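You operate a simulated robot arm through the tools that you are given. There is no shell and no other tool.

The job below is to be done with a simulated robot arm. You get a single attempt, and the scene is never put back.

TASK
Put things in order on the top of the jig table. At the end: the blue stopper stands where the white hose plug stood; the black hose clip from the top of the jig table stands where the beige sanding block stood; the beige sanding block stands on top of the brown flat carton (marked "HOSE"); the white hose plug stands where the black hose clip stood; the gold sleeve from the top of the jig table stands where the blue stopper stood; whatever was shut is shut again. Leave all else as you found it, and nothing knocked over.

It is judged by the outcome, as a careful person would: the job done as asked, and still so three seconds after it is handed in. It fails if anything else is knocked over, pushed out of place, dropped, spilled or broken. Lids that push on must go on centred and level and be pressed home; caps that screw on are set level and turned clockwise until they are tight.

THE ROBOT
A 6-joint arm with a two-finger parallel gripper, fixed in place. Base frame: the origin is at the foot of the arm, x ahead of it, y to its left, z up; the work surface is at about z = 0. Readings come in mm, degrees, newtons and seconds.
With the tool pointing down near the work surface it reaches from about 180 to 460 mm from the base axis. Its first joint turns from -70.0 to 70.0 degrees. Payload 1.9 kg.
Tool frame: the origin (TCP) lies between the finger pads and is the grasp point; the fingertips stand 23 mm ahead of it; z points along the fingers, y is the line along which they close. Largest opening 94 mm; finger width 38, thickness 10; the body of the gripper, 54 by 96 mm, starts 39 mm behind the TCP.
Orientation is told as [roll, pitch, yaw] about the base's x, y, z axes, in that order, counted from this pose: with the fingers straight down and closing along the base's y, the tool's x points along the base's -x, its y along +y and its z along -z.

THE INTERFACE
- The arm moves only by the tool drive_tool. Its argument "plan" is a list of rows, each a list of 7 numbers: the shift along the tool's x, y, z in mm, then the turn, a rotation vector about the tool's x, y, z in degrees, then the finger opening in mm, from 0 to 94. In form: [[dx, dy, dz, rx, ry, rz, hand], ...]. A call has 1 to 20 rows; each row shifts and turns the commanded pose from where the row before left it, along the tool's axes as they then stand. A row lasts 0.2 s, in which the tool goes at most 50 mm and 8.6 degrees; a call with a longer step from one row to the next is refused whole, and so is a gripper value outside its range. A pose out of reach is approached as far as the arm can. The call stops where the force on the tool passes 40 N (or 10 N more than at its start, if that is more) or the arm is blocked; 0.2 s more then pass. The fingers move at their own pace (about 108 mm/s each) and stop on an object; they squeeze with about 33 N. The grip force told is the motor's: it shows also when the fingers shut on nothing. Time passes only in rows, and 0.2 s behind the last, so rows that do not move let the fingers close. It gives the time, the measured TCP pose, the force on the tool (base axes), the opening and the grip force at its end, in the units of the frame above (readings bear some noise), with the torque about the TCP (base axes, N m) and any sound that the robot's microphone picked up, and new pictures: "views" is both (left out), scene, wrist or none.
- Cameras (640 x 400 px; columns grow to the right, rows downward): "scene" is fixed at [55.8, 309.8, 432.2]; the picture's right is [-0.78, -0.63, 0.00], its down [-0.31, 0.39, -0.87] and it looks along [0.54, -0.68, -0.50] (base axes); focal length 214 px, centre (320, 200). "wrist" rides on the gripper at [86, 16, -74] in the tool frame; the picture's right is [-0.18, 0.98, 0.00], its down [-0.58, -0.11, -0.81] and it looks along [-0.79, -0.15, 0.59] (tool axes); focal length 243 px, centre (320, 200). There is no depth. A picture from a camera that has moved, and an enlarged one, comes with that camera's place and axes in the base frame and with its lens.
- inspect(camera, box): a new picture of the part [left, top, right, bottom] of that camera's present view, enlarged. The clock stands still meanwhile.
- finish_job(): hands the job in; it is judged then, once.

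Nothing tells you positions but the pictures and the camera data. Unless the task says otherwise, let go and move clear before handing in.

The tools are called after ">>>" by a JSON object that holds its "api" and its "payload". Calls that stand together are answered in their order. drive_tool: Moves the arm, as the interface text tells. Its arguments: {"type":"object","properties":{"plan":{"type":"array"},"views":{"type":"string","enum":["both","scene","wrist","none"]}},"required":["plan"]} The other tools are called the same way: inspect (camera, box) takes an enlarged picture of a part of a camera's view; finish_job () hands the job in.

At the start:

```text
time_s: 0.0
position: [276.4, -13.6, 384.5]
ee_rot: [0.2, -0.1, -0.1]
wrist_force: [0.4, 0.4, 0.3]
torque: [0.01, -0.03, 0.01]
finger_gap: 94.0
grip_force: 0.1
```

scene: 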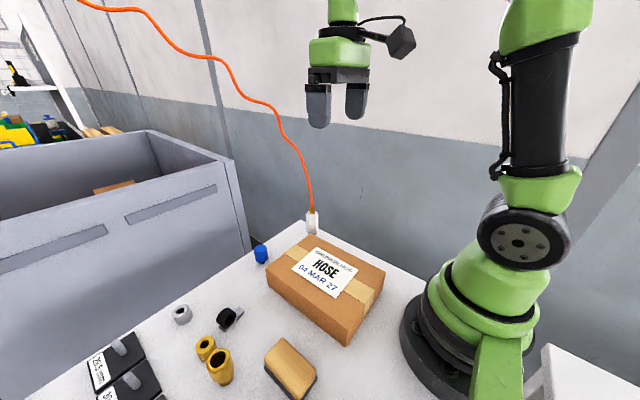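
wrist: 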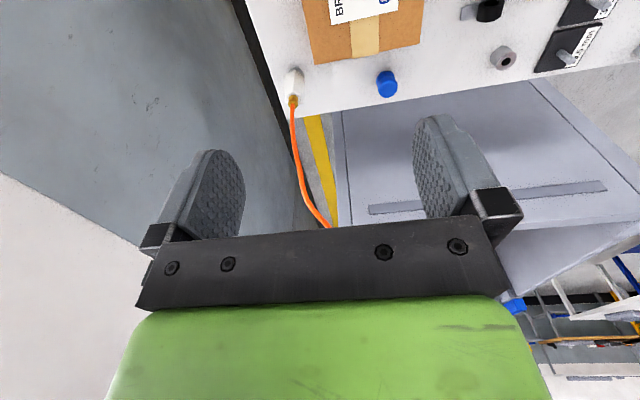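

I see a table with the HOSE carton, a white plug with an orange hose at the far edge, a blue stopper, a grey ring-like item, a black clip, two gold/yellow sleeves, a beige sanding block and two black boxes. I'll look at enlarged views before moving.

>>> {"api": "inspect", "payload": {"camera": "scene", "box": [160, 200, 420, 400]}}

>>> {"api": "inspect", "payload": {"camera": "scene", "box": [80, 280, 260, 400]}}

>>> {"api": "inspect", "payload": {"camera": "wrist", "box": [240, 0, 640, 130]}}

>>> {"api": "inspect", "payload": {"camera": "scene", "box": [0, 100, 260, 260]}}

```text
2.00 times, centred on (290, 300) of scene
camera zoom: at [55.8, 309.8, 432.2], right [-0.78, -0.63, 0.0], down [-0.31, 0.39, -0.87], along [0.54, -0.68, -0.5], focal length 429 px, centre (380, 0)
```

zoom: 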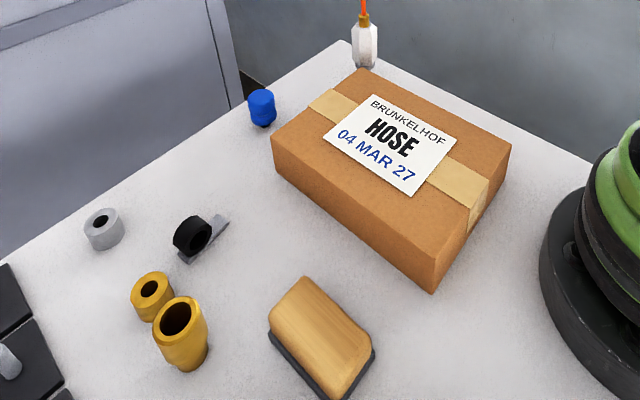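

```text
3.33 times, centred on (170, 340) of scene
camera zoom: at [55.8, 309.8, 432.2], right [-0.78, -0.63, 0.0], down [-0.31, 0.39, -0.87], along [0.54, -0.68, -0.5], focal length 715 px, centre (820, -267)
```

zoom: 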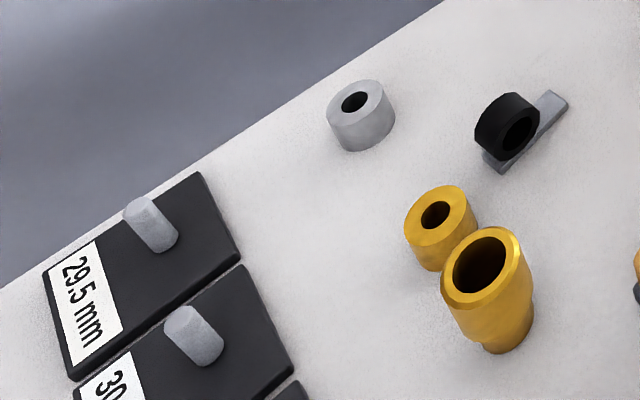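

```text
1.60 times, centred on (440, 65) of wrist
camera zoom: at [190.1, 1.8, 459.3], right [0.18, 0.98, 0.0], down [0.58, -0.11, 0.81], along [0.79, -0.15, -0.59], focal length 388 px, centre (128, 416)
```

zoom: 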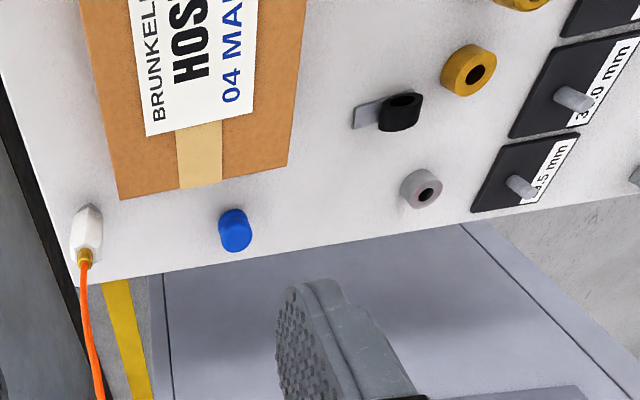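

```text
2.46 times, centred on (130, 180) of scene
camera zoom: at [55.8, 309.8, 432.2], right [-0.78, -0.63, 0.0], down [-0.31, 0.39, -0.87], along [0.54, -0.68, -0.5], focal length 528 px, centre (788, 249)
```

zoom: 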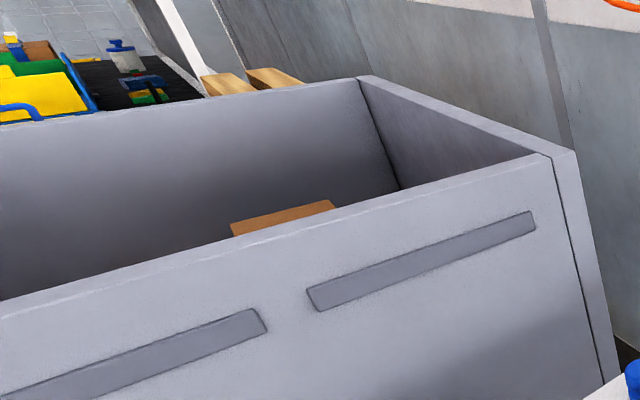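

The layout looks clear: carton around x150–370, y−40–120, and the sanding block near (196,214). The clip is near (360,230), the blue stopper near (444,82) and the plug near (412,−96). There are two gold parts near (275,287) and (335,289), so I'll move the wrist camera over that side to tell them apart.

>>> {"api": "drive_tool", "payload": {"plan": [[6, 32, 15, 0, 0, 0, 94], [6, 32, 15, 0, 0, 0, 94], [6, 32, 15, 0, 0, 0, 94], [6, 32, 15, 0, 0, 0, 94], [6, 32, 15, 0, 0, 0, 94], [6, 32, 15, 0, 0, 0, 94], [6, 32, 15, 0, 0, 0, 94], [6, 32, 15, 0, 0, 0, 94]], "views": "both"}}

```text
time_s: 1.8
position: [227.5, 243.5, 263.9]
ee_rot: [0.1, -0.1, 0.0]
wrist_force: [-0.7, -0.2, 0.5]
torque: [0.01, -0.03, -0.02]
finger_gap: 94.0
grip_force: 0.1
camera wrist: at [142.7, 258.9, 338.4], right [0.19, 0.98, 0.0], down [0.58, -0.11, 0.81], along [0.79, -0.15, -0.59], focal length 243 px, centre (320, 200)
```

scene: 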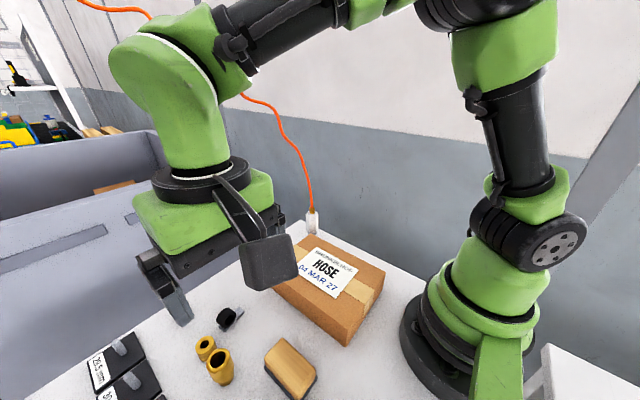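
wrist: 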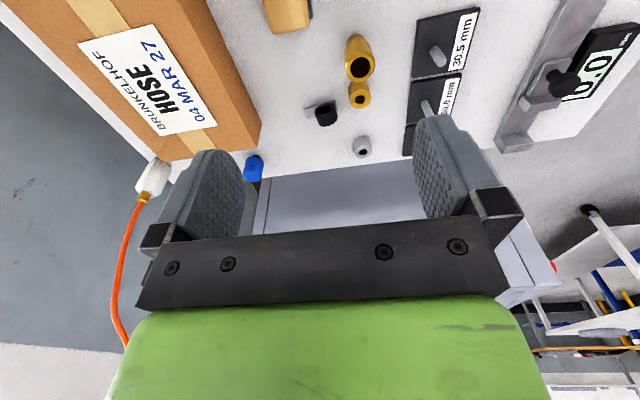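

>>> {"api": "inspect", "payload": {"camera": "wrist", "box": [240, 0, 480, 180]}}

>>> {"api": "inspect", "payload": {"camera": "wrist", "box": [440, 0, 640, 180]}}

>>> {"api": "inspect", "payload": {"camera": "wrist", "box": [60, 120, 300, 280]}}

>>> {"api": "inspect", "payload": {"camera": "wrist", "box": [320, 30, 420, 160]}}

```text
2.22 times, centred on (360, 90) of wrist
camera zoom: at [142.7, 258.9, 338.4], right [0.19, 0.98, 0.0], down [0.58, -0.11, 0.81], along [0.79, -0.15, -0.59], focal length 539 px, centre (231, 444)
```

zoom: 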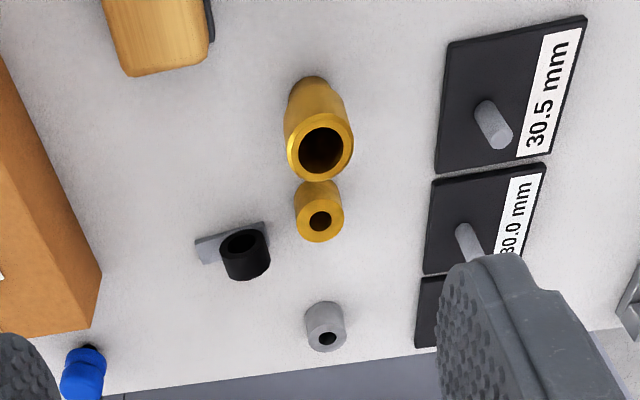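

```text
2.22 times, centred on (540, 90) of wrist
camera zoom: at [142.7, 258.9, 338.4], right [0.19, 0.98, 0.0], down [0.58, -0.11, 0.81], along [0.79, -0.15, -0.59], focal length 539 px, centre (-169, 444)
```

zoom: 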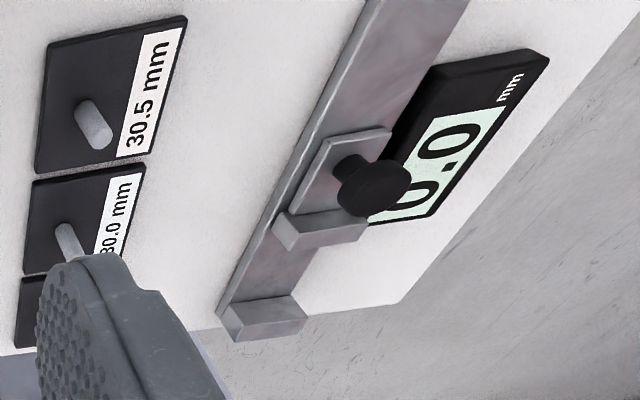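

```text
2.50 times, centred on (180, 200) of wrist
camera zoom: at [142.7, 258.9, 338.4], right [0.19, 0.98, 0.0], down [0.58, -0.11, 0.81], along [0.79, -0.15, -0.59], focal length 606 px, centre (670, 200)
```

zoom: 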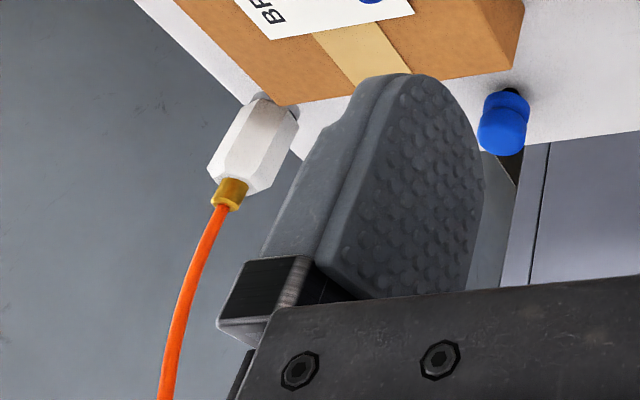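

```text
3.08 times, centred on (370, 95) of wrist
camera zoom: at [142.7, 258.9, 338.4], right [0.19, 0.98, 0.0], down [0.58, -0.11, 0.81], along [0.79, -0.15, -0.59], focal length 746 px, centre (166, 523)
```

zoom: 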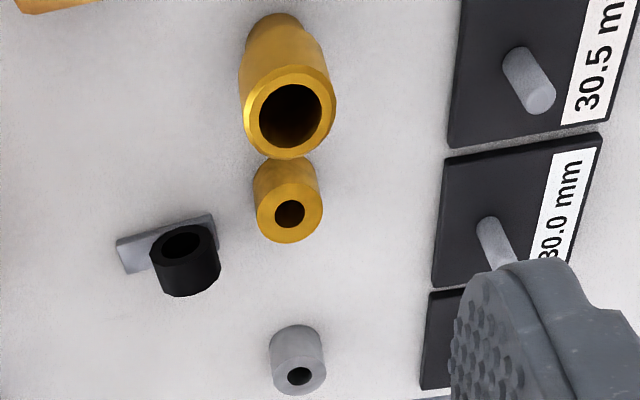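

There are two gold parts, a tall bottle-shaped one and a short thick bushing. I want to know which one counts as the "sleeve", so I'll raise the wrist camera and look around for its namesakes, for instance in the grey bin.

>>> {"api": "drive_tool", "payload": {"plan": [[0, -10, -40, 0, 0, 0, 94], [0, -10, -40, 0, 0, 0, 94], [0, -10, -40, 0, 0, 0, 94], [0, -10, -40, 0, 0, 0, 94], [0, -10, -40, 0, 0, 0, 94], [0, -10, -40, 0, 0, 0, 94], [0, -10, -20, 0, 0, 0, 94]], "views": "both"}}

```text
time_s: 3.4
position: [207.8, 154.4, 469.0]
ee_rot: [0.3, -0.2, 0.0]
wrist_force: [-0.8, -0.2, -0.3]
torque: [0.0, 0.01, -0.02]
finger_gap: 94.0
grip_force: 0.1
out of reach, approached as far as the arm can: row 5, 6, 7
camera wrist: at [121.7, 171.1, 543.2], right [0.18, 0.98, 0.0], down [0.58, -0.11, 0.81], along [0.79, -0.15, -0.59], focal length 243 px, centre (320, 200)
```

scene: 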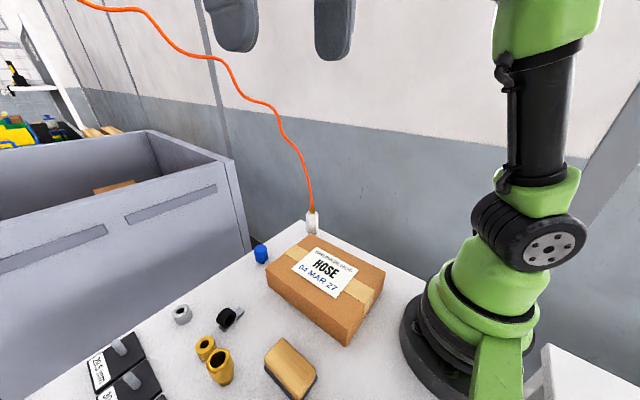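
wrist: 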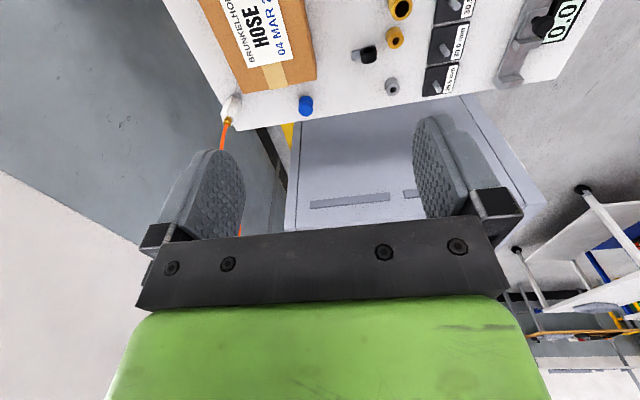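

I'll inspect the background of both views for similar parts.

>>> {"api": "inspect", "payload": {"camera": "scene", "box": [0, 50, 160, 150]}}

>>> {"api": "inspect", "payload": {"camera": "wrist", "box": [480, 150, 640, 350]}}

>>> {"api": "inspect", "payload": {"camera": "scene", "box": [70, 290, 270, 400]}}

>>> {"api": "inspect", "payload": {"camera": "wrist", "box": [340, 0, 600, 120]}}

```text
4.00 times, centred on (80, 100) of scene
camera zoom: at [55.8, 309.8, 432.2], right [-0.78, -0.63, 0.0], down [-0.31, 0.39, -0.87], along [0.54, -0.68, -0.5], focal length 858 px, centre (1280, 600)
```

zoom: 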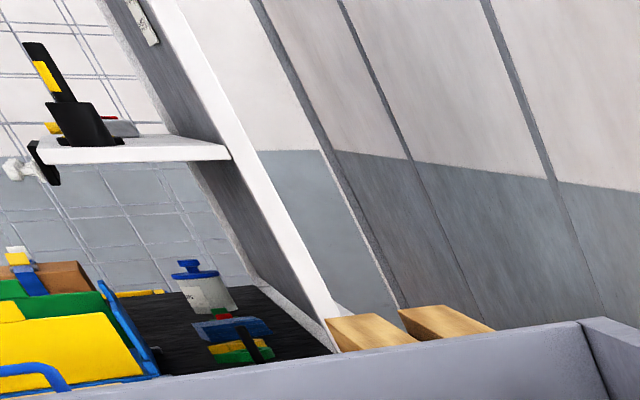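

```text
2.00 times, centred on (560, 250) of wrist
camera zoom: at [121.7, 171.1, 543.2], right [0.18, 0.98, 0.0], down [0.58, -0.11, 0.81], along [0.79, -0.15, -0.59], focal length 485 px, centre (-160, 100)
```

zoom: 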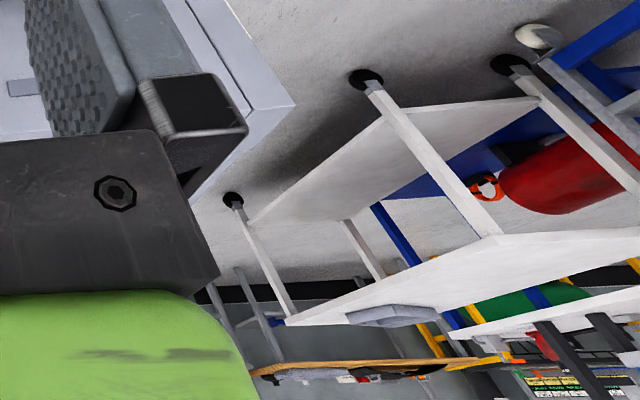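

```text
3.20 times, centred on (170, 345) of scene
camera zoom: at [55.8, 309.8, 432.2], right [-0.78, -0.63, 0.0], down [-0.31, 0.39, -0.87], along [0.54, -0.68, -0.5], focal length 686 px, centre (800, -264)
```

zoom: 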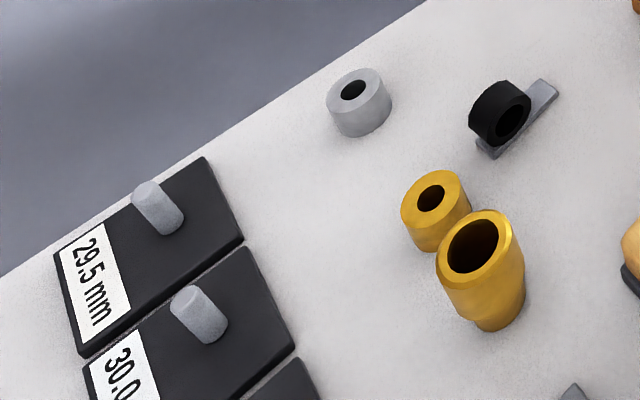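

```text
2.46 times, centred on (470, 60) of wrist
camera zoom: at [121.7, 171.1, 543.2], right [0.18, 0.98, 0.0], down [0.58, -0.11, 0.81], along [0.79, -0.15, -0.59], focal length 597 px, centre (-49, 545)
```

zoom: 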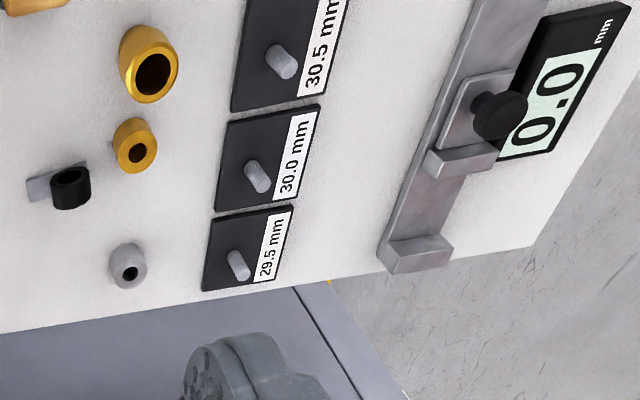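

Something grey pokes into the bottom edge of the scene view, so part of the table is still unseen. I'll turn the wrist camera to look toward +y.

>>> {"api": "drive_tool", "payload": {"plan": [[0, 0, 20, 0, 0, -8.2, 94], [0, 0, 20, 0, 0, -8.2, 94], [0, 0, 20, 0, 0, -8.2, 94], [0, 0, 20, 0, 0, -8.2, 94], [0, 0, 10, 0, 0, -8.2, 94], [0, 0, 0, 0, 0, -8.2, 94], [0, 0, 0, 0, 0, -8.2, 94], [0, 0, 0, 0, 0, -8.2, 94], [0, 0, 0, 0, 0, -8.2, 94], [0, 0, 0, 0, 0, -8.2, 94], [0, 0, 0, 0, 0, -8.0, 94]], "views": "wrist"}}

```text
time_s: 5.8
position: [207.8, 156.4, 379.4]
ee_rot: [-0.2, -0.3, 90.1]
wrist_force: [0.1, 0.6, 0.2]
torque: [0.0, -0.01, 0.02]
finger_gap: 94.1
grip_force: 0.0
camera wrist: at [192.6, 69.3, 453.5], right [-0.98, 0.18, 0.0], down [0.11, 0.58, 0.81], along [0.15, 0.79, -0.59], focal length 243 px, centre (320, 200)
```

wrist: 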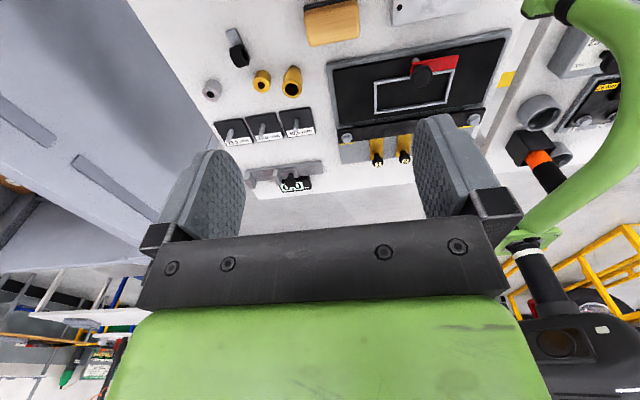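

>>> {"api": "inspect", "payload": {"camera": "wrist", "box": [180, 0, 500, 200]}}

>>> {"api": "inspect", "payload": {"camera": "wrist", "box": [320, 0, 640, 200]}}

>>> {"api": "inspect", "payload": {"camera": "wrist", "box": [320, 100, 440, 180]}}

```text
2.00 times, centred on (340, 100) of wrist
camera zoom: at [192.6, 69.3, 453.5], right [-0.98, 0.18, 0.0], down [0.11, 0.58, 0.81], along [0.15, 0.79, -0.59], focal length 485 px, centre (280, 400)
```

zoom: 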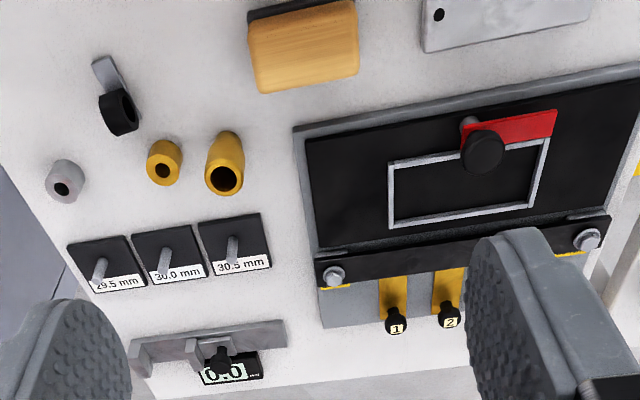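

```text
2.00 times, centred on (480, 100) of wrist
camera zoom: at [192.6, 69.3, 453.5], right [-0.98, 0.18, 0.0], down [0.11, 0.58, 0.81], along [0.15, 0.79, -0.59], focal length 485 px, centre (0, 400)
```

zoom: 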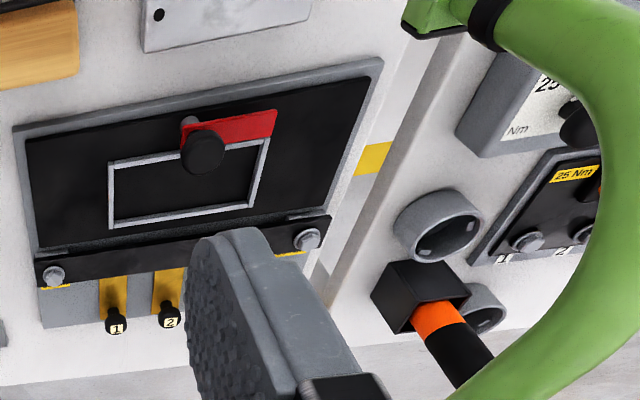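

```text
5.00 times, centred on (380, 140) of wrist
camera zoom: at [192.6, 69.3, 453.5], right [-0.98, 0.18, 0.0], down [0.11, 0.58, 0.81], along [0.15, 0.79, -0.59], focal length 1213 px, centre (20, 500)
```

zoom: 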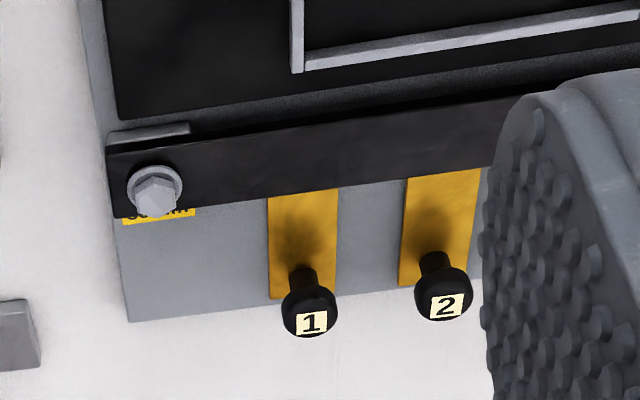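

The jig, pegs (29.5/30.0/30.5 mm) and calliper are on the same table. I'll tilt the camera up to scan the neighbouring tables and shelves for a second sleeve or clip that would settle the names.

>>> {"api": "drive_tool", "payload": {"plan": [[0, 0, 0, 0, -8, 0, 94], [0, 0, 0, 0, -8, 0, 94], [0, 0, 0, 0, -8, 0, 94], [0, 0, 0, 0, -8, 0, 94]], "views": "wrist"}}

```text
time_s: 6.8
position: [208.3, 156.3, 379.4]
ee_rot: [-0.1, -32.3, 90.1]
wrist_force: [-0.2, 0.3, 1.0]
torque: [-0.04, 0.02, 0.02]
finger_gap: 94.0
grip_force: 0.0
camera wrist: at [192.7, 43.0, 395.7], right [-0.98, 0.16, 0.09], down [0.11, 0.06, 0.99], along [0.15, 0.99, -0.08], focal length 243 px, centre (320, 200)
```

wrist: 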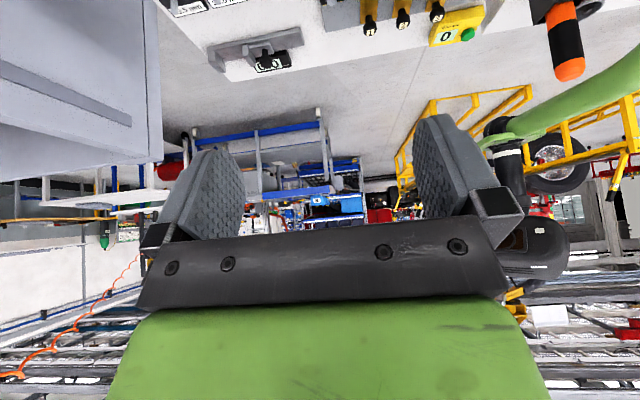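

That view shows only distant background. I'll turn back to face +x with a tilt, to look into the grey bin behind the table.

>>> {"api": "drive_tool", "payload": {"plan": [[0, 0, 0, 0, 8, 0, 94], [0, 0, 0, 0, 8, 0, 94], [0, 0, 0, 0, 8, 0, 94], [0, 0, 0, 0, 8, 0, 94], [0, 0, 0, 0, 0, 8.2, 94], [0, 0, 0, 0, 0, 8.2, 94], [0, 0, 0, 0, 0, 8.2, 94], [0, 0, 0, 0, 0, 8.2, 94], [0, 0, 0, 0, 0, 8.2, 94], [0, 0, 0, 0, 0, 8.2, 94], [0, 0, 0, 0, 0, 8.2, 94], [0, 0, 0, 0, 0, 8.2, 94], [0, 0, 0, 0, 0, 8.2, 94], [0, 0, 0, 0, 0, 8.2, 94], [0, 0, -30, 0, 0, 8, 94], [0, 0, -30, 0, -8, 0, 94], [0, 0, 0, 0, -8, 0, 94], [0, 0, 0, 0, -8, 0, 94]], "views": "both"}}

```text
time_s: 10.6
position: [207.7, 157.0, 439.2]
ee_rot: [0.2, -24.3, -0.2]
wrist_force: [0.7, -0.3, 0.4]
torque: [0.02, 0.02, 0.0]
finger_gap: 93.8
grip_force: 0.1
camera wrist: at [99.5, 172.0, 471.7], right [0.17, 0.98, 0.08], down [0.2, -0.11, 0.97], along [0.97, -0.15, -0.21], focal length 243 px, centre (320, 200)
```

scene: 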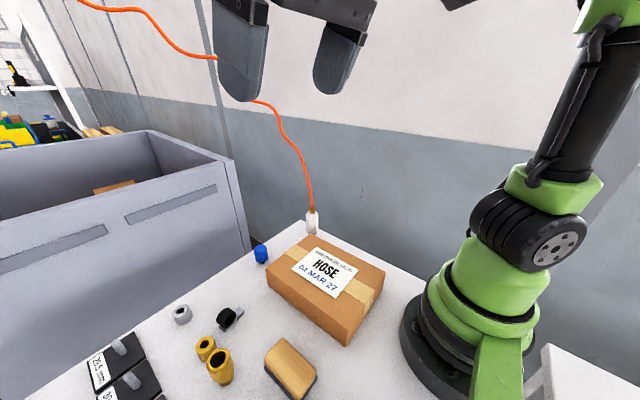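
wrist: 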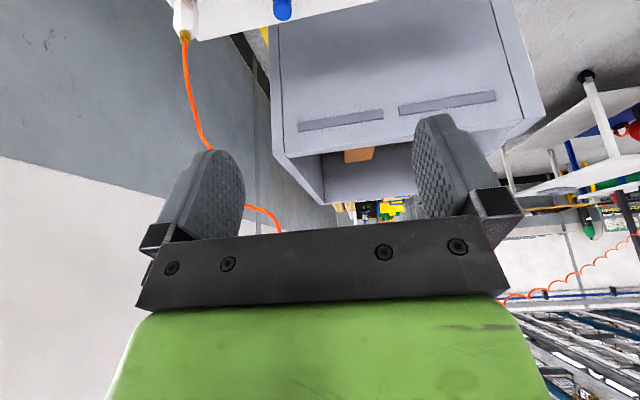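

The bin holds only a carton and is far away. I'll go closer to the gold parts for a detailed look.

>>> {"api": "drive_tool", "payload": {"plan": [[0, 0, 0, 0, 8, 0, 94], [0, 0, 0, 0, 8, 0, 94], [0, 0, 0, 0, 8, 0, 94], [0, 18, 40, 0, 0, 0, 94], [0, 18, 40, 0, 0, 0, 94], [0, 18, 40, 0, 0, 0, 94], [0, 18, 40, 0, 0, 0, 94], [0, 18, 40, 0, 0, 0, 94], [0, 0, 40, 0, 0, 0, 94]], "views": "wrist"}}

>>> {"api": "inspect", "payload": {"camera": "wrist", "box": [280, 0, 440, 160]}}

```text
time_s: 12.6
position: [208.0, 247.0, 200.4]
ee_rot: [0.2, -0.2, -0.1]
wrist_force: [0.0, -0.1, -1.0]
torque: [0.03, 0.01, -0.02]
finger_gap: 94.0
grip_force: 0.0
camera wrist: at [122.6, 262.4, 273.7], right [0.19, 0.98, 0.0], down [0.58, -0.11, 0.81], along [0.79, -0.15, -0.59], focal length 243 px, centre (320, 200)
```

wrist: 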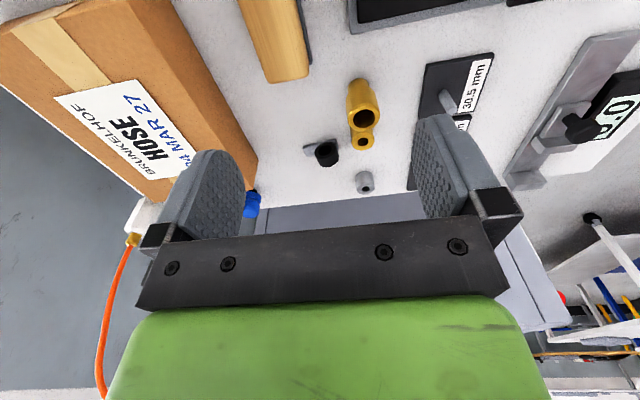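

```text
2.50 times, centred on (360, 80) of wrist
camera zoom: at [122.6, 262.4, 273.7], right [0.19, 0.98, 0.0], down [0.58, -0.11, 0.81], along [0.79, -0.15, -0.59], focal length 606 px, centre (220, 500)
```

zoom: 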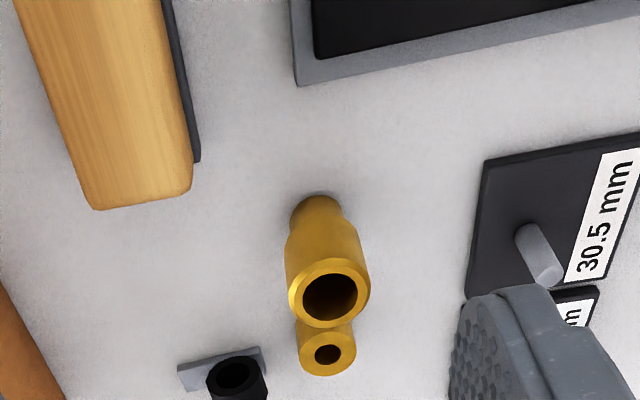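

The tall one looks like a hose-end fitting. The short one matches the grey bushing made for the pegs. Before deciding, I'll scan the remaining surfaces near the arm's base (yaw ~150°) for another gold or black namesake.

>>> {"api": "drive_tool", "payload": {"plan": [[0, -18, -40, 0, 0, 0, 94], [0, -18, -40, 0, 0, 0, 94], [0, -18, -40, 0, 0, -8, 94], [0, -18, -40, 0, 0, -8, 94], [0, 0, -20, 0, 0, -8, 94], [0, 0, 0, 0, 0, -8.5, 94], [0, 0, 0, 0, 0, -8.5, 94], [0, 0, 0, 0, 0, -8.5, 94], [0, 0, 0, 0, 0, -8.5, 94], [0, 0, 0, 0, 0, -8.5, 94], [0, 0, 0, 0, 0, -8.5, 94], [0, 0, 0, 0, 0, -8.5, 94], [0, 0, 0, 0, 0, -8.5, 94], [0, 0, 0, 0, 0, -8.5, 94], [0, 0, 0, 0, 0, -8.5, 94], [0, 0, 0, 0, 0, -8.5, 94], [0, 0, 0, 0, 0, -8.5, 94], [0, 0, 0, 0, 0, -8.5, 94], [0, 0, 0, 0, 0, -8.5, 94], [0, 0, 0, 0, 0, -8.5, 94]], "views": "both"}}

```text
time_s: 16.8
position: [211.9, 175.9, 379.5]
ee_rot: [-0.1, 0.0, 151.6]
wrist_force: [-0.1, -0.1, 1.2]
torque: [0.02, -0.02, -0.02]
finger_gap: 94.1
grip_force: 0.1
camera wrist: at [279.7, 118.5, 453.8], right [-0.63, -0.78, 0.0], down [-0.46, 0.37, 0.81], along [-0.63, 0.51, -0.59], focal length 243 px, centre (320, 200)
```

scene: 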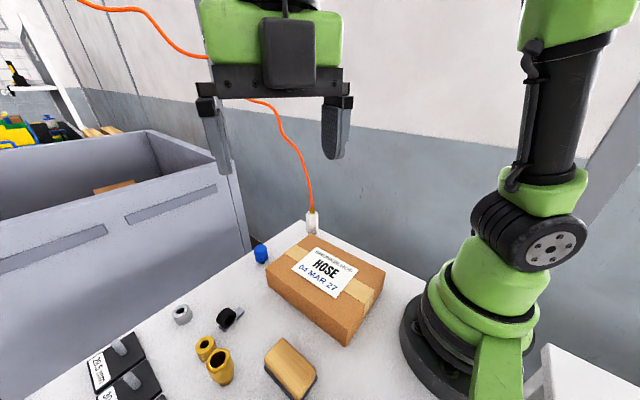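
wrist: 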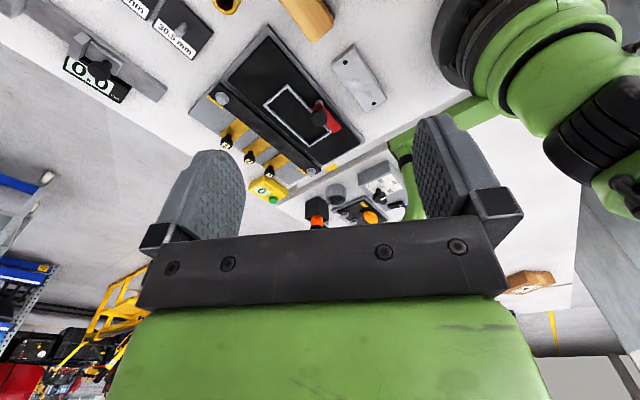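

>>> {"api": "inspect", "payload": {"camera": "wrist", "box": [180, 20, 440, 220]}}

>>> {"api": "inspect", "payload": {"camera": "wrist", "box": [480, 120, 640, 320]}}

>>> {"api": "inspect", "payload": {"camera": "wrist", "box": [290, 150, 430, 240]}}

```text
2.00 times, centred on (310, 120) of wrist
camera zoom: at [279.7, 118.5, 453.8], right [-0.63, -0.78, 0.0], down [-0.46, 0.37, 0.81], along [-0.63, 0.51, -0.59], focal length 485 px, centre (340, 360)
```

zoom: 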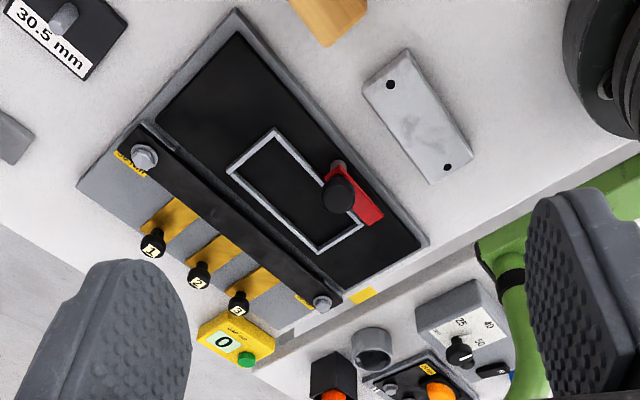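

```text
2.00 times, centred on (560, 220) of wrist
camera zoom: at [279.7, 118.5, 453.8], right [-0.63, -0.78, 0.0], down [-0.46, 0.37, 0.81], along [-0.63, 0.51, -0.59], focal length 485 px, centre (-160, 160)
```

zoom: 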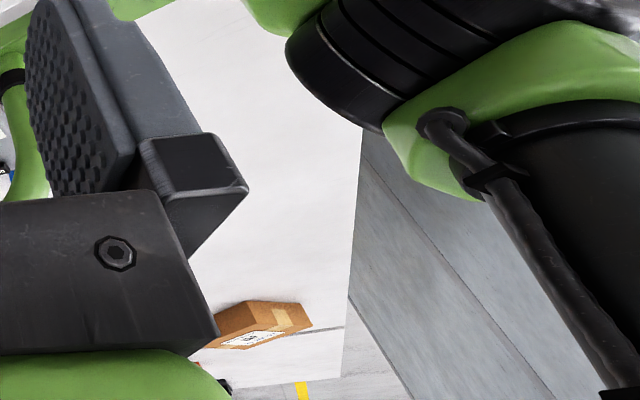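

```text
4.44 times, centred on (360, 195) of wrist
camera zoom: at [279.7, 118.5, 453.8], right [-0.63, -0.78, 0.0], down [-0.46, 0.37, 0.81], along [-0.63, 0.51, -0.59], focal length 1078 px, centre (142, 222)
```

zoom: 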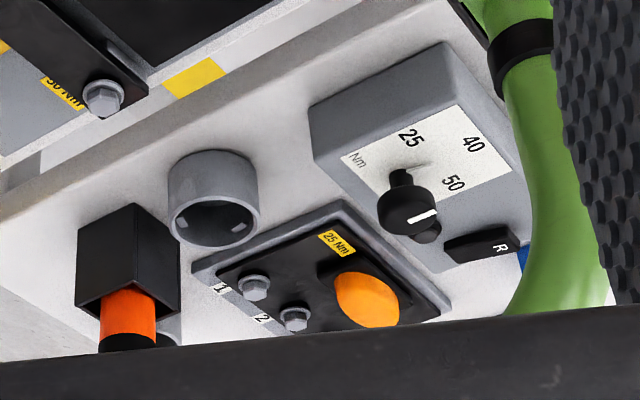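

I found no namesakes anywhere, so the choice has to come from the shapes. I'll rotate back and take a lower, side-on look at both gold parts.

>>> {"api": "drive_tool", "payload": {"plan": [[0, 0, 0, 0, 0, 8.5, 94], [0, 0, 0, 0, 0, 8.5, 94], [0, 0, 0, 0, 0, 8.5, 94], [0, 0, 0, 0, 0, 8.5, 94], [0, 0, 0, 0, 0, 8.5, 94], [0, 0, 0, 0, 0, 8.5, 94], [0, 0, 0, 0, 0, 8.5, 94], [0, 0, 0, 0, 0, 8.5, 94], [0, 0, 0, 0, 0, 8.5, 94], [0, 0, 0, 0, 0, 8.5, 94], [0, 0, 0, 0, 0, 8.5, 94], [0, 0, 0, 0, 0, 8.5, 94], [0, 0, 0, 0, 0, 8.5, 94], [0, 0, 0, 0, 0, 8.5, 94], [0, 0, 0, 0, 0, 8.5, 94], [0, 0, 0, 0, 0, 8.5, 94], [0, 0, 0, 0, 0, 8.5, 94], [0, 0, 0, 0, 0, 7.1, 94]], "views": "none"}}

>>> {"api": "drive_tool", "payload": {"plan": [[6, 12, 20, 0, 0, 0, 94], [6, 12, 30, 0, 0, 0, 94], [6, 12, 30, 0, 0, 0, 94], [6, 12, 30, 0, 0, 0, 94], [6, 12, 30, 0, 0, 0, 94], [6, 12, 30, 0, 0, 0, 94], [6, 12, 30, 0, 0, 0, 94], [6, 12, 30, 0, 0, 0, 94], [0, 0, 20, 0, -8, 0, 94], [0, 0, 0, 0, -8, 0, 94], [0, 0, 0, 0, -8, 0, 94]], "views": "wrist"}}

```text
time_s: 20.6
position: [210.2, 175.7, 378.9]
ee_rot: [0.2, -0.1, -0.3]
wrist_force: [-0.2, 0.6, -0.6]
torque: [-0.01, -0.01, -0.01]
finger_gap: 93.8
grip_force: 0.1
```

```text
time_s: 23.0
position: [177.7, 266.4, 130.1]
ee_rot: [0.1, -24.2, -0.2]
wrist_force: [-0.1, -1.3, 0.5]
torque: [0.05, 0.01, -0.02]
finger_gap: 93.5
grip_force: 0.1
out of reach, approached as far as the arm can: row 11
camera wrist: at [68.6, 281.6, 161.8], right [0.17, 0.98, 0.08], down [0.2, -0.11, 0.97], along [0.96, -0.15, -0.22], focal length 243 px, centre (320, 200)
```

wrist: 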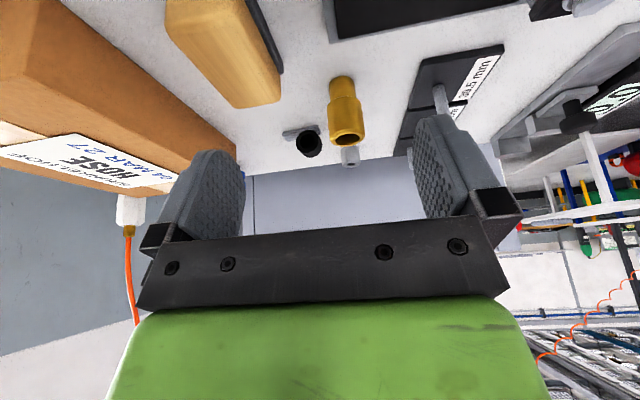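

>>> {"api": "inspect", "payload": {"camera": "wrist", "box": [260, 50, 420, 170]}}

>>> {"api": "inspect", "payload": {"camera": "wrist", "box": [310, 65, 380, 175]}}

```text
3.33 times, centred on (340, 110) of wrist
camera zoom: at [68.6, 281.6, 161.8], right [0.17, 0.98, 0.08], down [0.2, -0.11, 0.97], along [0.96, -0.15, -0.22], focal length 809 px, centre (253, 500)
```

zoom: 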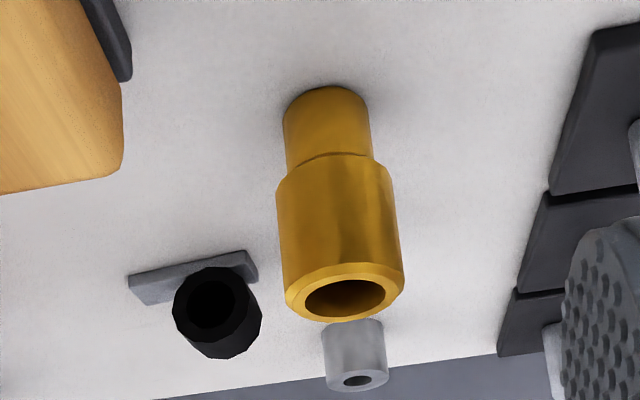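

```text
3.64 times, centred on (345, 120) of wrist
camera zoom: at [68.6, 281.6, 161.8], right [0.17, 0.98, 0.08], down [0.2, -0.11, 0.97], along [0.96, -0.15, -0.22], focal length 882 px, centre (229, 491)
```

zoom: 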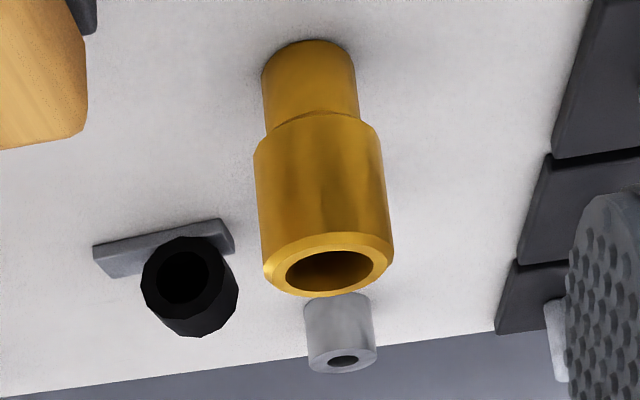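

I take the tall stepped gold tube to be the "sleeve", because the short gold piece and its grey twin form the bushing pair for the pegs and calliper. First job is the sanding block, so I'll go above it to measure its pose.

>>> {"api": "drive_tool", "payload": {"plan": [[0, 0, -20, 0, 8, 0, 94], [0, 0, -20, 0, 8, 0, 94], [0, 0, -20, 0, 8, 0, 94], [-10, -26, 0, 0, 0, 0, 94], [-10, -26, 0, 0, 0, 0, 94], [0, 0, 0, 0, 0, 0, 94]], "views": "both"}}

```text
time_s: 24.4
position: [180.7, 214.0, 186.2]
ee_rot: [0.2, -0.1, -0.2]
wrist_force: [0.5, -0.4, 0.3]
torque: [-0.03, -0.02, -0.02]
finger_gap: 94.5
grip_force: 0.1
camera wrist: at [94.3, 229.1, 261.1], right [0.19, 0.98, 0.0], down [0.58, -0.11, 0.81], along [0.79, -0.15, -0.59], focal length 243 px, centre (320, 200)
```

scene: 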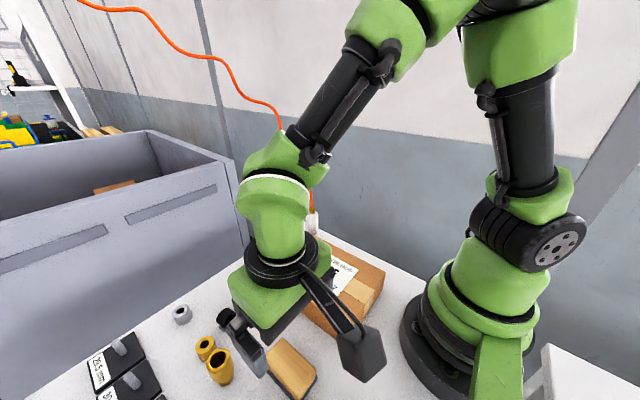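
wrist: 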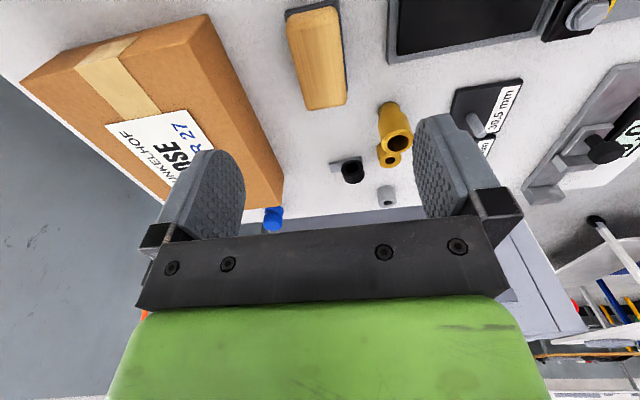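

>>> {"api": "inspect", "payload": {"camera": "wrist", "box": [240, 0, 400, 120]}}

```text
3.33 times, centred on (320, 60) of wrist
camera zoom: at [94.3, 229.1, 261.1], right [0.19, 0.98, 0.0], down [0.58, -0.11, 0.81], along [0.79, -0.15, -0.59], focal length 809 px, centre (320, 667)
```

zoom: 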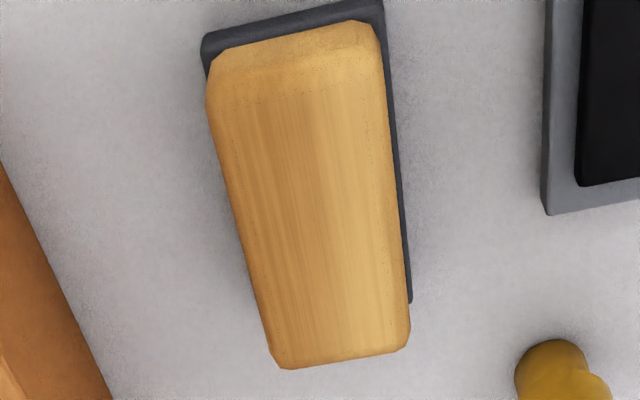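

The block measures about x162–245, y185–233 and 32 mm high, with its long axis along x. I'll centre over (204,209), come down partway and check.

>>> {"api": "drive_tool", "payload": {"plan": [[-11.4, -2.5, 0, 0, 0, 0, 94], [-11.4, -2.5, 0, 0, 0, 0, 94], [0, 0, 30, 0, 0, 0, 94], [0, 0, 30, 0, 0, 0, 94], [0, 0, 25, 0, 0, 0, 94], [0, 0, 0, 0, 0, 0, 94]], "views": "both"}}

```text
time_s: 25.8
position: [204.6, 209.0, 102.8]
ee_rot: [0.2, -0.1, -0.2]
wrist_force: [0.4, -0.4, -0.2]
torque: [-0.02, -0.01, 0.02]
finger_gap: 94.0
grip_force: 0.2
camera wrist: at [118.0, 224.3, 175.9], right [0.19, 0.98, 0.0], down [0.58, -0.11, 0.81], along [0.79, -0.15, -0.59], focal length 243 px, centre (320, 200)
```

scene: 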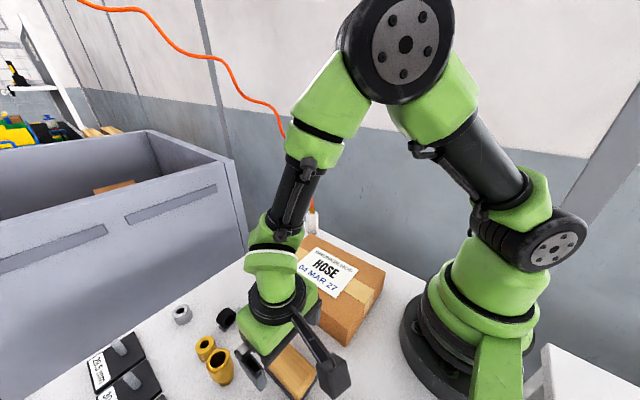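
wrist: 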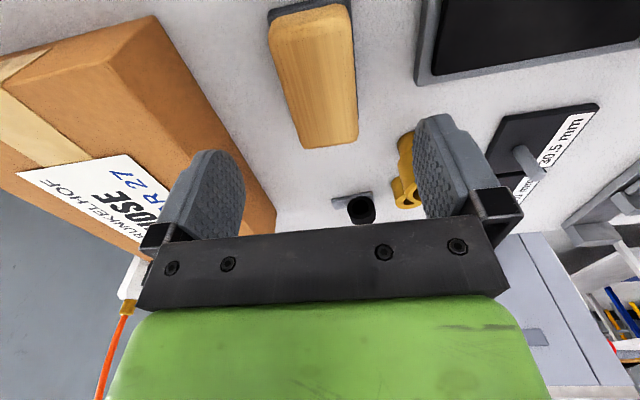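

Alignment looks good, with the block centred under the fingers. I'll descend to z≈36 and close on the wood.

>>> {"api": "drive_tool", "payload": {"plan": [[0, 0, 25, 0, 0, 0, 94], [0, 0, 25, 0, 0, 0, 94], [0, 0, 16, 0, 0, 0, 94], [0, 0, 0, 0, 0, 0, 94], [0, 0, 0, 0, 0, 0, 60], [0, 0, 0, 0, 0, 0, 30], [0, 0, 0, 0, 0, 0, 30], [0, 0, 0, 0, 0, 0, 30]], "views": "both"}}

```text
time_s: 27.6
position: [204.0, 208.7, 36.5]
ee_rot: [0.2, -0.2, -0.1]
wrist_force: [-0.1, -0.6, -0.3]
torque: [0.0, -0.01, 0.0]
finger_gap: 43.7
grip_force: 33.4
camera wrist: at [117.8, 224.5, 109.6], right [0.19, 0.98, 0.0], down [0.58, -0.11, 0.81], along [0.79, -0.15, -0.59], focal length 243 px, centre (320, 200)
```

scene: 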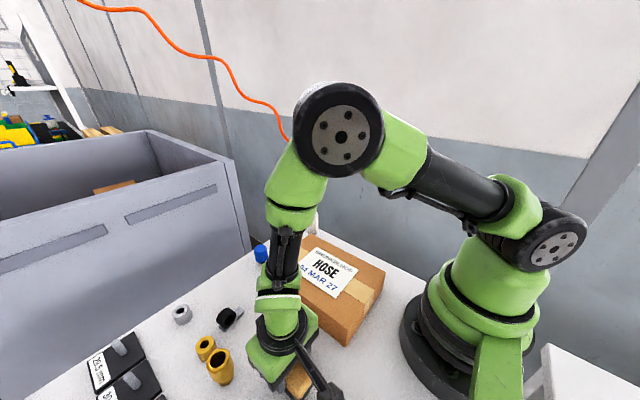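
wrist: 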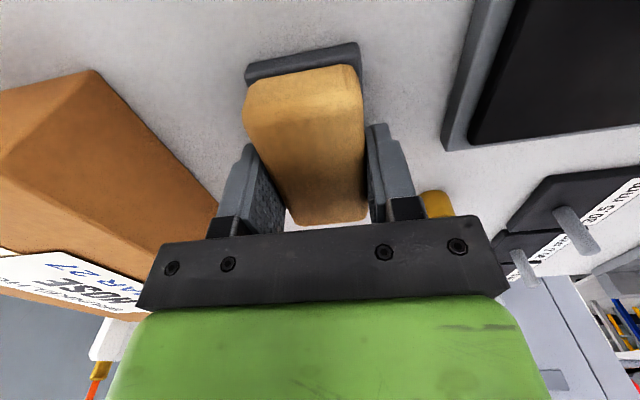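

The grip is firm at 43.7 mm. I'm lifting now, and the block's home centre is about (204,209).

>>> {"api": "drive_tool", "payload": {"plan": [[0, 0, -15, 0, 0, 0, 30], [0, 0, -30, 0, 0, 0, 30], [0, 0, -30, 0, 0, 0, 30], [0, 0, -30, 0, 0, 0, 30], [0, 0, -20, 0, 0, 0, 30], [0, 0, 0, 0, 0, 0, 30]], "views": "both"}}

```text
time_s: 29.0
position: [203.7, 208.2, 160.3]
ee_rot: [0.1, -0.1, -0.2]
wrist_force: [-0.1, -0.6, -0.9]
torque: [0.01, 0.04, -0.02]
finger_gap: 43.6
grip_force: 32.7
camera wrist: at [118.3, 223.8, 234.2], right [0.19, 0.98, 0.0], down [0.58, -0.11, 0.81], along [0.79, -0.15, -0.59], focal length 243 px, centre (320, 200)
```

scene: 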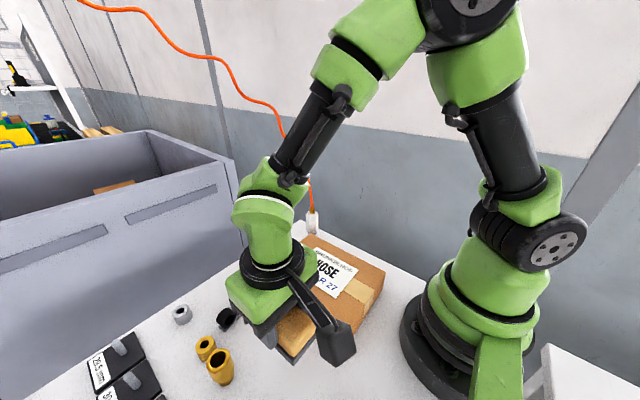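
wrist: 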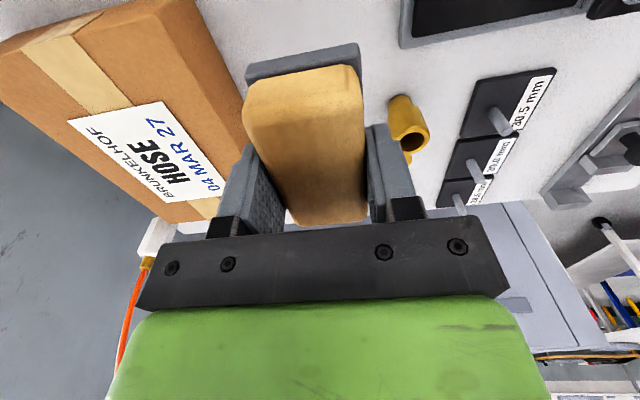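

It's lifted securely. I'll carry it over the middle of the carton at about (258,42).

>>> {"api": "drive_tool", "payload": {"plan": [[-9, -27.7, 0, 0, 0, 0, 30], [-9, -27.7, 0, 0, 0, 0, 30], [-9, -27.7, 0, 0, 0, 0, 30], [-9, -27.7, 0, 0, 0, 0, 30], [-9, -27.7, 0, 0, 0, 0, 30], [-9, -27.7, 0, 0, 0, 0, 30], [0, 0, 0, 0, 0, 0, 30]], "views": "both"}}

```text
time_s: 30.6
position: [257.3, 43.1, 160.2]
ee_rot: [0.2, -0.1, -0.2]
wrist_force: [0.6, -0.1, -1.5]
torque: [0.01, 0.03, -0.01]
finger_gap: 43.6
grip_force: 33.2
camera wrist: at [171.3, 57.8, 234.1], right [0.19, 0.98, 0.0], down [0.58, -0.11, 0.81], along [0.79, -0.15, -0.59], focal length 243 px, centre (320, 200)
```

scene: 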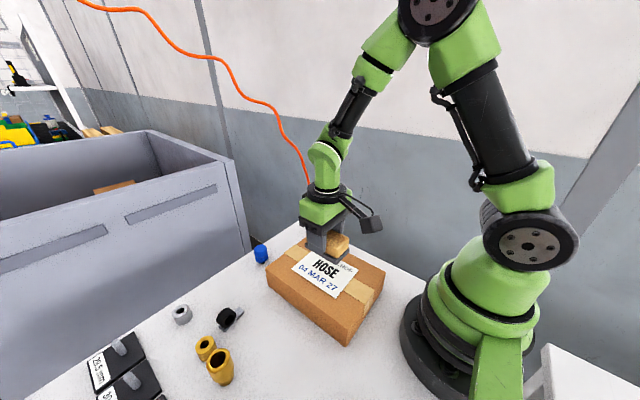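
wrist: 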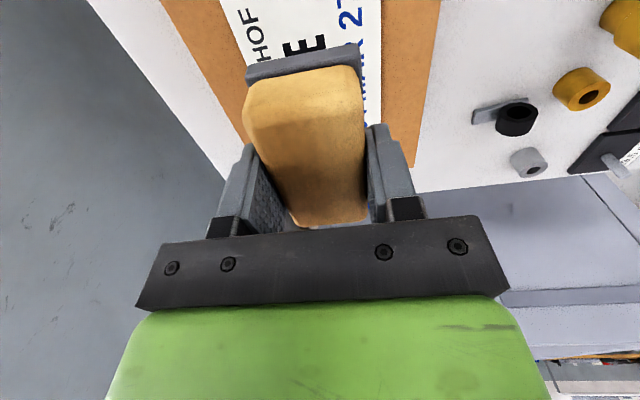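

The carton runs about y−45–120, x150–370, so I'm nearly over its middle. I'll lower toward its top at about z 51 in small steps at the end.

>>> {"api": "drive_tool", "payload": {"plan": [[0, 0, 28, 0, 0, 0, 30], [0, 0, 28, 0, 0, 0, 30], [0, 0, 5, 0, 0, 0, 30], [0, 0, 5, 0, 0, 0, 30], [0, 0, 2, 0, 0, 0, 30], [0, 0, 0, 0, 0, 0, 30]], "views": "wrist"}}

```text
time_s: 31.7
position: [256.6, 42.3, 94.6]
ee_rot: [0.2, -0.2, -0.3]
wrist_force: [-2.4, 0.4, 10.9]
torque: [-0.19, 0.07, 0.04]
finger_gap: 43.7
grip_force: 33.0
stopped in row 5: the force on the tool passed its limit at 50 N (the readings are from after the stop); the commanded pose is now the measured one
camera wrist: at [171.4, 57.8, 168.9], right [0.19, 0.98, 0.0], down [0.58, -0.11, 0.81], along [0.79, -0.15, -0.59], focal length 243 px, centre (320, 200)
```

wrist: 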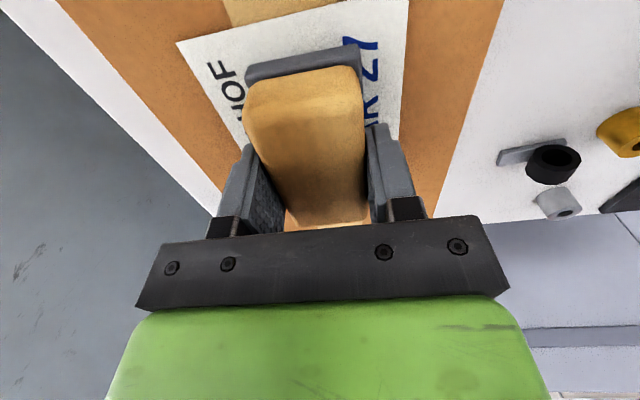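

The block touched down at TCP z≈94.6, which puts the carton top at about z 58, and it's resting with a light load. I'll open the fingers and lift away.

>>> {"api": "drive_tool", "payload": {"plan": [[0, 0, 0, 0, 0, 0, 50], [0, 0, 0, 0, 0, 0, 70], [0, 0, 0, 0, 0, 0, 70], [0, 0, -15, 0, 0, 0, 70], [0, 0, -30, 0, 0, 0, 70], [0, 0, -40, 0, 0, 0, 70], [0, 0, -40, 0, 0, 0, 90]], "views": "both"}}

```text
time_s: 33.3
position: [256.4, 41.1, 221.6]
ee_rot: [0.3, -0.2, -0.1]
wrist_force: [-0.2, -0.1, -0.3]
torque: [-0.03, -0.02, -0.01]
finger_gap: 90.2
grip_force: 0.2
camera wrist: at [171.0, 57.1, 294.4], right [0.19, 0.98, 0.0], down [0.58, -0.11, 0.81], along [0.79, -0.15, -0.59], focal length 243 px, centre (320, 200)
```

scene: 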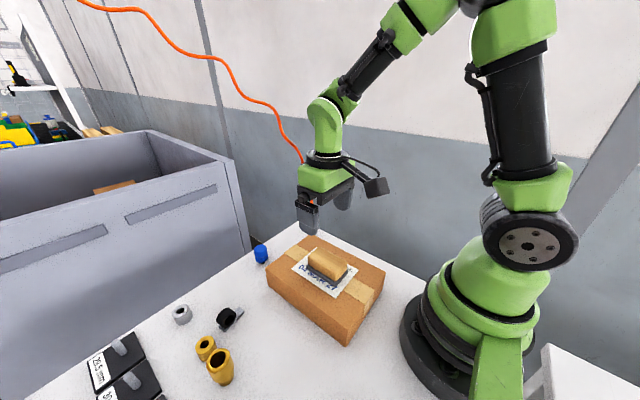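
wrist: 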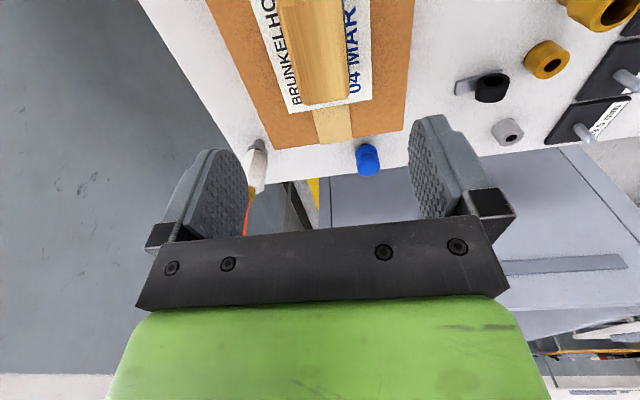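

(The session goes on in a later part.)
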